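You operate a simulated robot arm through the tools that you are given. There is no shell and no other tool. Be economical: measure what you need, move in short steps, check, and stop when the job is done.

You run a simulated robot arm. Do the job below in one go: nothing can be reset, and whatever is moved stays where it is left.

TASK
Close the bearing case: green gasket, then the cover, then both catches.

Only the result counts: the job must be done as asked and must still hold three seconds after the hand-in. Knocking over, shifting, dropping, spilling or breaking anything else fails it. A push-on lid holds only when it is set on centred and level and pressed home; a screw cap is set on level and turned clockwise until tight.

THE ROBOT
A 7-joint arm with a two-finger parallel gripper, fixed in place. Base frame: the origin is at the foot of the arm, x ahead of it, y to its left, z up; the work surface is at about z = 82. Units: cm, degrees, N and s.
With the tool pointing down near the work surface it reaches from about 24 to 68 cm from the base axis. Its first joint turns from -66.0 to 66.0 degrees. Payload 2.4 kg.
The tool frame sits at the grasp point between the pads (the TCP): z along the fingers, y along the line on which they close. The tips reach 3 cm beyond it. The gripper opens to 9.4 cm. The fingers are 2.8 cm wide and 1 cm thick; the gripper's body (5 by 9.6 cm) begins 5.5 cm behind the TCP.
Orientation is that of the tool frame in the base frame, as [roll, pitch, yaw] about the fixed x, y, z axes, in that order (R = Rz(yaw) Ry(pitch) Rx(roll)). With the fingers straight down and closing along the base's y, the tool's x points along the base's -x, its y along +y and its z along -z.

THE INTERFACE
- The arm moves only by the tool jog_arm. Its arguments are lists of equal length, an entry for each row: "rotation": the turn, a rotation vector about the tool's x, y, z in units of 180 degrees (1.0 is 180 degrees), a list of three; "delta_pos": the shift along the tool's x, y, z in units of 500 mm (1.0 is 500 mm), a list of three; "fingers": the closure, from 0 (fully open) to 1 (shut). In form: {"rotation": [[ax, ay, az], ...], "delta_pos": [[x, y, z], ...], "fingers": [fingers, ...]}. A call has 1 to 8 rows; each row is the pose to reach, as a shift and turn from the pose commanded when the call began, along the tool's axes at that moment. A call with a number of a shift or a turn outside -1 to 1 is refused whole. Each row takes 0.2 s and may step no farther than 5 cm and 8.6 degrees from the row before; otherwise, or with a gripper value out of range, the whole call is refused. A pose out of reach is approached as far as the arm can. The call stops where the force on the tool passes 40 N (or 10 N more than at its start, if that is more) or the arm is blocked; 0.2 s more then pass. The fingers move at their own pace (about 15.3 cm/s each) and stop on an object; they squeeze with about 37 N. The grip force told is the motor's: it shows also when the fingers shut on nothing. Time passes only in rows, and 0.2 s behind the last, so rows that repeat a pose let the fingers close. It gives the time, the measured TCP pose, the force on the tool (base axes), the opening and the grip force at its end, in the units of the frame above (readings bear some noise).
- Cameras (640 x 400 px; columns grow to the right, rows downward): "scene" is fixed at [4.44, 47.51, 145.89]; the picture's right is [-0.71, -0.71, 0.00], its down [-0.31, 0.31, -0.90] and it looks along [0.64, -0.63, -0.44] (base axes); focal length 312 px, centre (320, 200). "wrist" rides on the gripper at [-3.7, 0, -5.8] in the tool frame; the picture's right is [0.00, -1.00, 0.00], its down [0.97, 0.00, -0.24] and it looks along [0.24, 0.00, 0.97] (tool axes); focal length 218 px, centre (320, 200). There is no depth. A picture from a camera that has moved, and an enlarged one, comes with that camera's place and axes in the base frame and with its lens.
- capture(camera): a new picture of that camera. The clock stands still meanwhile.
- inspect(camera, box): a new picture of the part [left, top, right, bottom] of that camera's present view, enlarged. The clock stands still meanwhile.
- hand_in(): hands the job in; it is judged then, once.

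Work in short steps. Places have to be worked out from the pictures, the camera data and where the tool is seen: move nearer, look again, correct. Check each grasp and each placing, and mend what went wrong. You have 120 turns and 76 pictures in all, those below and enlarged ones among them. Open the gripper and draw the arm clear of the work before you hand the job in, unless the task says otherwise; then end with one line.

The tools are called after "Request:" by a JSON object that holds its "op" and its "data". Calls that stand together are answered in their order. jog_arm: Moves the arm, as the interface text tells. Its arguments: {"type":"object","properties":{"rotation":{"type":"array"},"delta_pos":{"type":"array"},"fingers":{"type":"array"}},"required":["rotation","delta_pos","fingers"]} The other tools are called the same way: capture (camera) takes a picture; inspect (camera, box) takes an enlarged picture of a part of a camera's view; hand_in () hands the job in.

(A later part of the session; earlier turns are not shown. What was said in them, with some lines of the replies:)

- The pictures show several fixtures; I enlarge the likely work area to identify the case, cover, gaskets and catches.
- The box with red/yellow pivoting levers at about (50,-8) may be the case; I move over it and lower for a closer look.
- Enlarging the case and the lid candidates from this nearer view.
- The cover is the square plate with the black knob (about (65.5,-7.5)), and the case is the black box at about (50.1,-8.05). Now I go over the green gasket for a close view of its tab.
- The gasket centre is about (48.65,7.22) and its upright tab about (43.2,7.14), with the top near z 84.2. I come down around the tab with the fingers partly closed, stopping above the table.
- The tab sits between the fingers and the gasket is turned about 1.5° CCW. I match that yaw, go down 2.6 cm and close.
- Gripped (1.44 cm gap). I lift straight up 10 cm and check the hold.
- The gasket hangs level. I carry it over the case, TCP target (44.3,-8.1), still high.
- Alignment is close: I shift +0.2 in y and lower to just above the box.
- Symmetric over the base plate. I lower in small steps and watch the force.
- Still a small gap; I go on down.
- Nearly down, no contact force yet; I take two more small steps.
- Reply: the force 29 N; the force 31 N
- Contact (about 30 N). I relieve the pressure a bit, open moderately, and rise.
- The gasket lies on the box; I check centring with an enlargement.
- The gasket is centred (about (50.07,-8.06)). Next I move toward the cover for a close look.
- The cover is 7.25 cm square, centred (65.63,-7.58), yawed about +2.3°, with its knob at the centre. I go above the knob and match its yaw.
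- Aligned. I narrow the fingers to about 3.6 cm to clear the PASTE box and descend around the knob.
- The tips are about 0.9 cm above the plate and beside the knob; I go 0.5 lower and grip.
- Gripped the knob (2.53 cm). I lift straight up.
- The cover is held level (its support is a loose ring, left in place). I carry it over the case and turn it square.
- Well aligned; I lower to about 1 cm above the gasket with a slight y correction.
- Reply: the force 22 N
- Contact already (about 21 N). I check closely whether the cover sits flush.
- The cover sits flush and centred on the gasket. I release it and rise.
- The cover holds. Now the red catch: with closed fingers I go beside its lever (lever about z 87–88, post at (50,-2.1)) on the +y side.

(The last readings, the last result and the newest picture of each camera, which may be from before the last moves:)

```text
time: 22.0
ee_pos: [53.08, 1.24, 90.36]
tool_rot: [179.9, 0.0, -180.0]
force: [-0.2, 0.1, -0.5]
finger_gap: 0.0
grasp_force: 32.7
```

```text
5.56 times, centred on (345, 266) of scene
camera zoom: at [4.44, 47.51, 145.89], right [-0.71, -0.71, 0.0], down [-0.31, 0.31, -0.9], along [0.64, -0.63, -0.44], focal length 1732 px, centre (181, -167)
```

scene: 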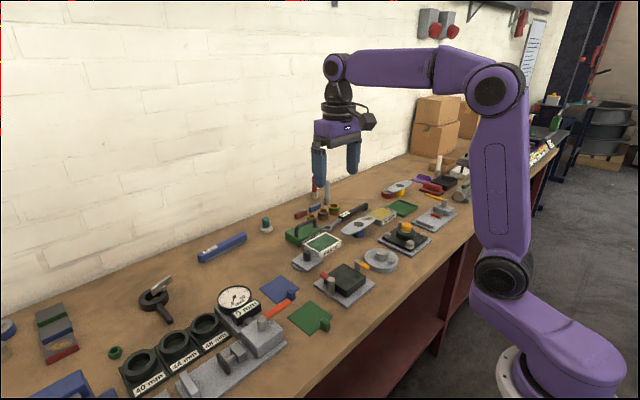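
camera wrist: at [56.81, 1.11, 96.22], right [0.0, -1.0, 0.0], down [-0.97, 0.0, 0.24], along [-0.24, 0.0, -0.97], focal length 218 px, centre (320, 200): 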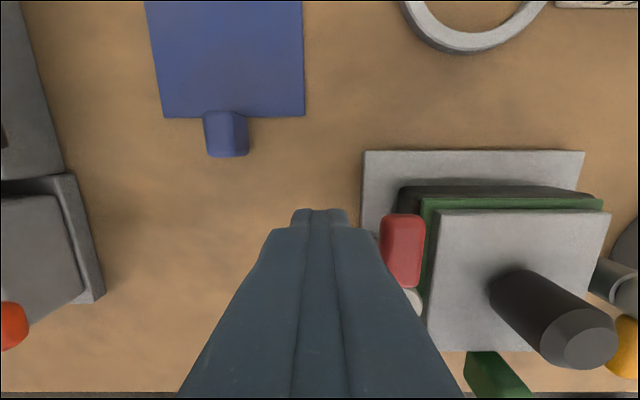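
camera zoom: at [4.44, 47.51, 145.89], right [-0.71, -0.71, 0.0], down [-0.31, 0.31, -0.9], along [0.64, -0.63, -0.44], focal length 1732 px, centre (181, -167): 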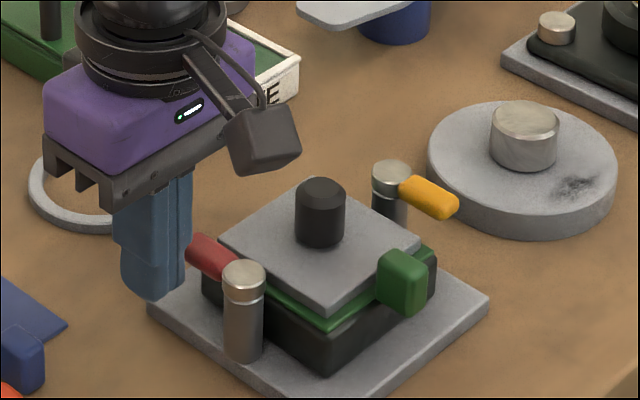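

Recomputing with the fingertip as reference: cover top about 87.5, lever about z 87.5–88.4. I raise the tip to 87.9 and push the lever clockwise through the first half of the arc.

Request:
{"op": "jog_arm", "data": {"rotation": [[0, 0, 0], [0, 0, 0], [0, 0, 0], [0, 0, 0], [0, 0, 0], [0, 0, 0], [0, 0, 0]], "delta_pos": [[0, -0.008, -0.011], [0, -0.02, -0.011], [0.0016, -0.0324, -0.011], [-0.005, -0.041, -0.011], [-0.0108, -0.0496, -0.011], [-0.013, -0.062, -0.011], [-0.0154, -0.0752, -0.011]], "fingers": [1, 1, 1, 1, 1, 1, 1]}}

Request:
{"op": "capture", "data": {"camera": "wrist"}}

Request:
{"op": "inspect", "data": {"camera": "scene", "box": [310, 240, 390, 304]}}

```text
time: 23.6
ee_pos: [53.87, -2.88, 91.06]
tool_rot: [-180.0, 0.1, 179.9]
force: [0.0, 0.2, 0.6]
finger_gap: 0.0
grasp_force: 32.9
```

```text
29 pictures are left
camera wrist: at [57.6, -2.89, 96.79], right [0.0, -1.0, 0.0], down [-0.97, 0.0, 0.24], along [-0.24, 0.0, -0.97], focal length 218 px, centre (320, 200)
```

wrist: 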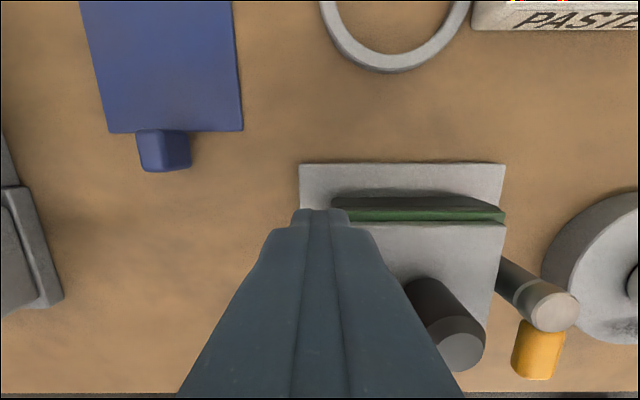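

```text
6.25 times, centred on (350, 272) of scene
camera zoom: at [4.44, 47.51, 145.89], right [-0.71, -0.71, 0.0], down [-0.31, 0.31, -0.9], along [0.64, -0.63, -0.44], focal length 1949 px, centre (132, -250)
```

zoom: 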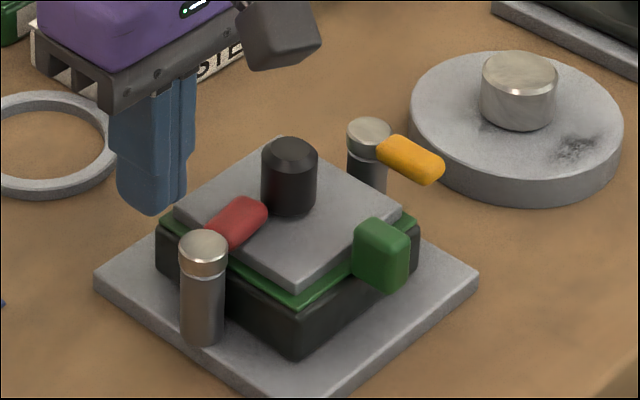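

The lever has already swung over the cover. I rise to see its exact angle from above.

Request:
{"op": "jog_arm", "data": {"rotation": [[0, 0, 0], [0, 0, 0], [0, 0, 0], [0, 0, 0]], "delta_pos": [[-0.01, 0.03, -0.02], [-0.01, -0.02, -0.09], [-0.01, -0.09, -0.16], [-0.01, -0.11, -0.19]], "fingers": [1, 1, 1, 1]}}

Request:
{"op": "inspect", "data": {"camera": "wrist", "box": [220, 120, 420, 260]}}

```text
time: 24.6
ee_pos: [54.44, -8.28, 100.54]
tool_rot: [180.0, -0.1, -179.9]
force: [0.4, -0.7, -0.6]
finger_gap: 0.01
grasp_force: 32.4
```

```text
2.86 times, centred on (320, 190) of wrist
camera zoom: at [58.06, -8.18, 106.31], right [0.0, -1.0, 0.0], down [-0.97, 0.0, 0.24], along [-0.24, 0.0, -0.97], focal length 624 px, centre (320, 229)
```

zoom: 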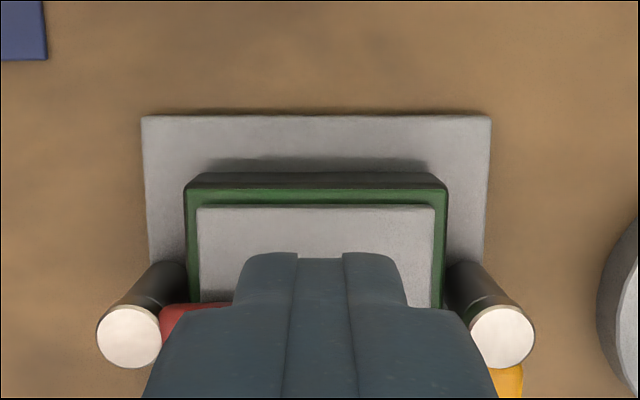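

My own fingers block the view. I move above the yellow catch's outer side, where both levers should be visible.

Request:
{"op": "jog_arm", "data": {"rotation": [[0, 0, 0], [0, 0, 0], [0, 0, 0], [0, 0, 0]], "delta_pos": [[0.05, -0.06, 0], [0.1, -0.12, 0], [0.151, -0.18, 0], [0.151, -0.18, 0]], "fingers": [1, 1, 1, 1]}}

Request:
{"op": "capture", "data": {"camera": "wrist"}}

Request:
{"op": "inspect", "data": {"camera": "wrist", "box": [120, 90, 330, 240]}}

```text
time: 25.6
ee_pos: [46.74, -17.05, 100.49]
tool_rot: [-179.9, -0.1, 179.9]
force: [0.2, -0.3, 0.0]
finger_gap: 0.0
grasp_force: 33.3
```

```text
26 pictures are left
camera wrist: at [50.49, -17.17, 106.22], right [0.0, -1.0, 0.0], down [-0.97, 0.0, 0.24], along [-0.24, 0.0, -0.97], focal length 218 px, centre (320, 200)
```

wrist: 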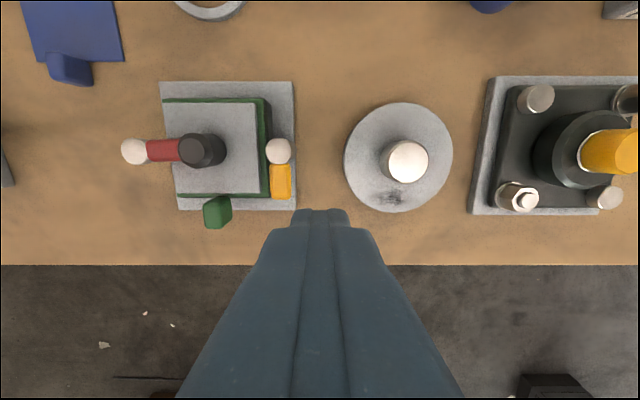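

```text
2.67 times, centred on (225, 165) of wrist
camera zoom: at [50.49, -17.17, 106.22], right [0.0, -1.0, 0.0], down [-0.97, 0.0, 0.24], along [-0.24, 0.0, -0.97], focal length 582 px, centre (573, 293)
```

zoom: 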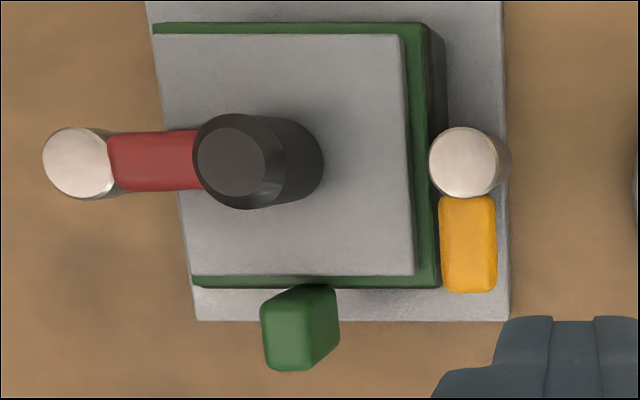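

The red catch points squarely across the cover. Now I descend beside the yellow lever on its outer side and push it clockwise likewise.

Request:
{"op": "jog_arm", "data": {"rotation": [[0, 0, 0], [0, 0, 0], [0, 0, 0]], "delta_pos": [[-0.0036, -0.004, 0.08], [-0.0036, -0.004, 0.16], [-0.0036, -0.004, 0.19]], "fingers": [1, 1, 1]}}

Request:
{"op": "jog_arm", "data": {"rotation": [[0, 0, 0], [0, 0, 0], [0, 0, 0], [0, 0, 0], [0, 0, 0], [0, 0, 0], [0, 0, 0]], "delta_pos": [[0, 0.008, 0], [0, 0.02, 0], [-0.0016, 0.0324, 0], [0.005, 0.041, 0], [0.0108, 0.0496, 0], [0.013, 0.062, 0], [0.0154, 0.0752, 0]], "fingers": [1, 1, 1, 1, 1, 1, 1]}}

Request:
{"op": "inspect", "data": {"camera": "scene", "box": [310, 240, 390, 304]}}

```text
time: 26.4
ee_pos: [46.87, -17.29, 90.8]
tool_rot: [-180.0, 0.1, 180.0]
force: [-0.7, 0.4, 0.2]
finger_gap: 0.01
grasp_force: 33.7
```

```text
time: 28.0
ee_pos: [46.07, -13.26, 90.93]
tool_rot: [180.0, -0.2, -179.9]
force: [0.0, 0.0, 0.4]
finger_gap: 0.0
grasp_force: 33.3
```

```text
6.25 times, centred on (350, 272) of scene
camera zoom: at [4.44, 47.51, 145.89], right [-0.71, -0.71, 0.0], down [-0.31, 0.31, -0.9], along [0.64, -0.63, -0.44], focal length 1949 px, centre (132, -250)
```

zoom: 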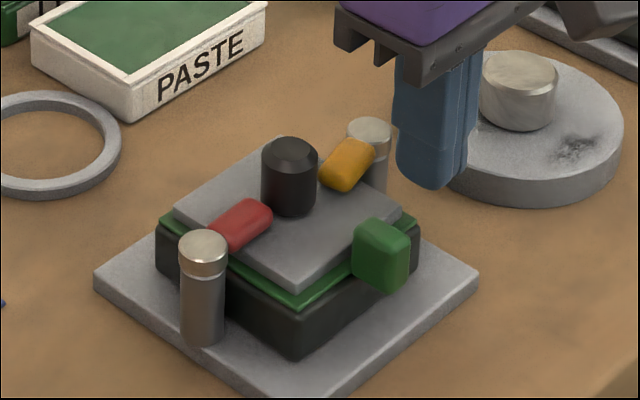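

Both levers now lie across the cover. I retreat outward and up, open the gripper, and take a final look.

Request:
{"op": "jog_arm", "data": {"rotation": [[0, 0, 0], [0, 0, 0], [0, 0, 0], [0, 0, 0], [0, 0, 0], [0, 0, 0]], "delta_pos": [[0.005, -0.03, -0.02], [0.01, -0.03, -0.1], [0.01, 0.0, -0.19], [0.01, 0.05, -0.25], [0.01, 0.1, -0.3], [0.01, 0.1, -0.3]], "fingers": [1, 1, 1, 0.5, 0, 0]}}

Request:
{"op": "capture", "data": {"camera": "wrist"}}

Request:
{"op": "inspect", "data": {"camera": "wrist", "box": [230, 90, 430, 220]}}

Request:
{"op": "capture", "data": {"camera": "scene"}}

```text
time: 29.4
ee_pos: [45.52, -8.52, 105.96]
tool_rot: [180.0, 0.1, 180.0]
force: [0.9, -0.4, 0.7]
finger_gap: 9.38
grasp_force: 0.1
```

```text
23 pictures are left
camera wrist: at [49.35, -8.53, 111.86], right [0.0, -1.0, 0.0], down [-0.97, 0.0, 0.24], along [-0.24, 0.0, -0.97], focal length 218 px, centre (320, 200)
```

wrist: 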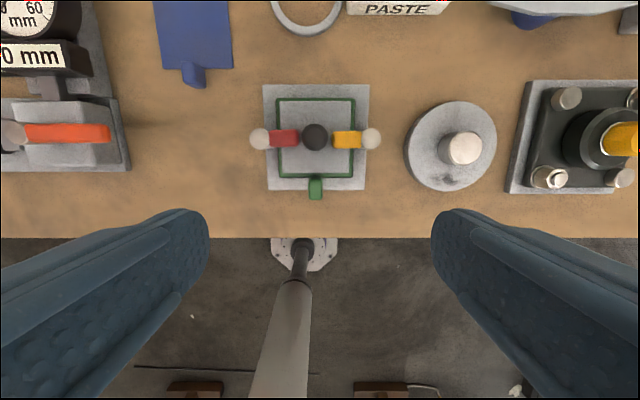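

```text
3.08 times, centred on (330, 155) of wrist
camera zoom: at [49.35, -8.53, 111.86], right [0.0, -1.0, 0.0], down [-0.97, 0.0, 0.24], along [-0.24, 0.0, -0.97], focal length 672 px, centre (289, 338)
```

zoom: 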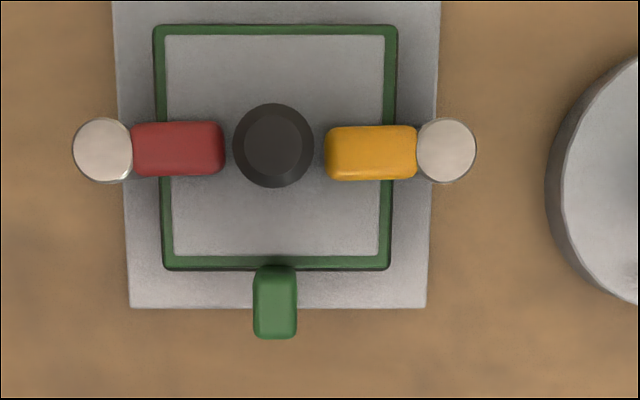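

```text
21 pictures are left
```

scene: 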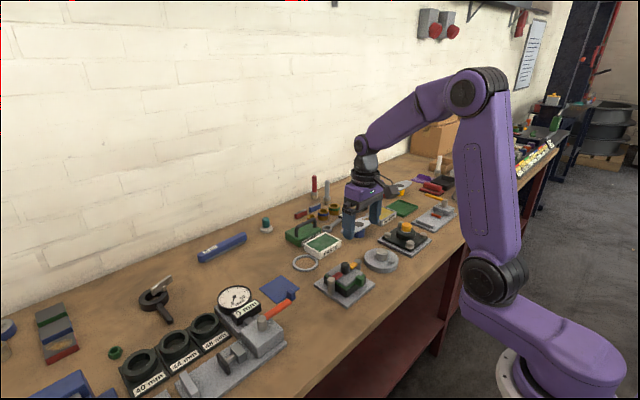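

Gasket, cover and both catches are in place, square and centred. The gripper is open and clear, and the other items have not moved.

Request:
{"op": "hand_in", "data": {}}

```text
The job is handed in.
```

The bearing case is closed: the green gasket and the cover are on and centred, and both catches are turned across the cover. I've handed the job in, but no pass or fail came back.
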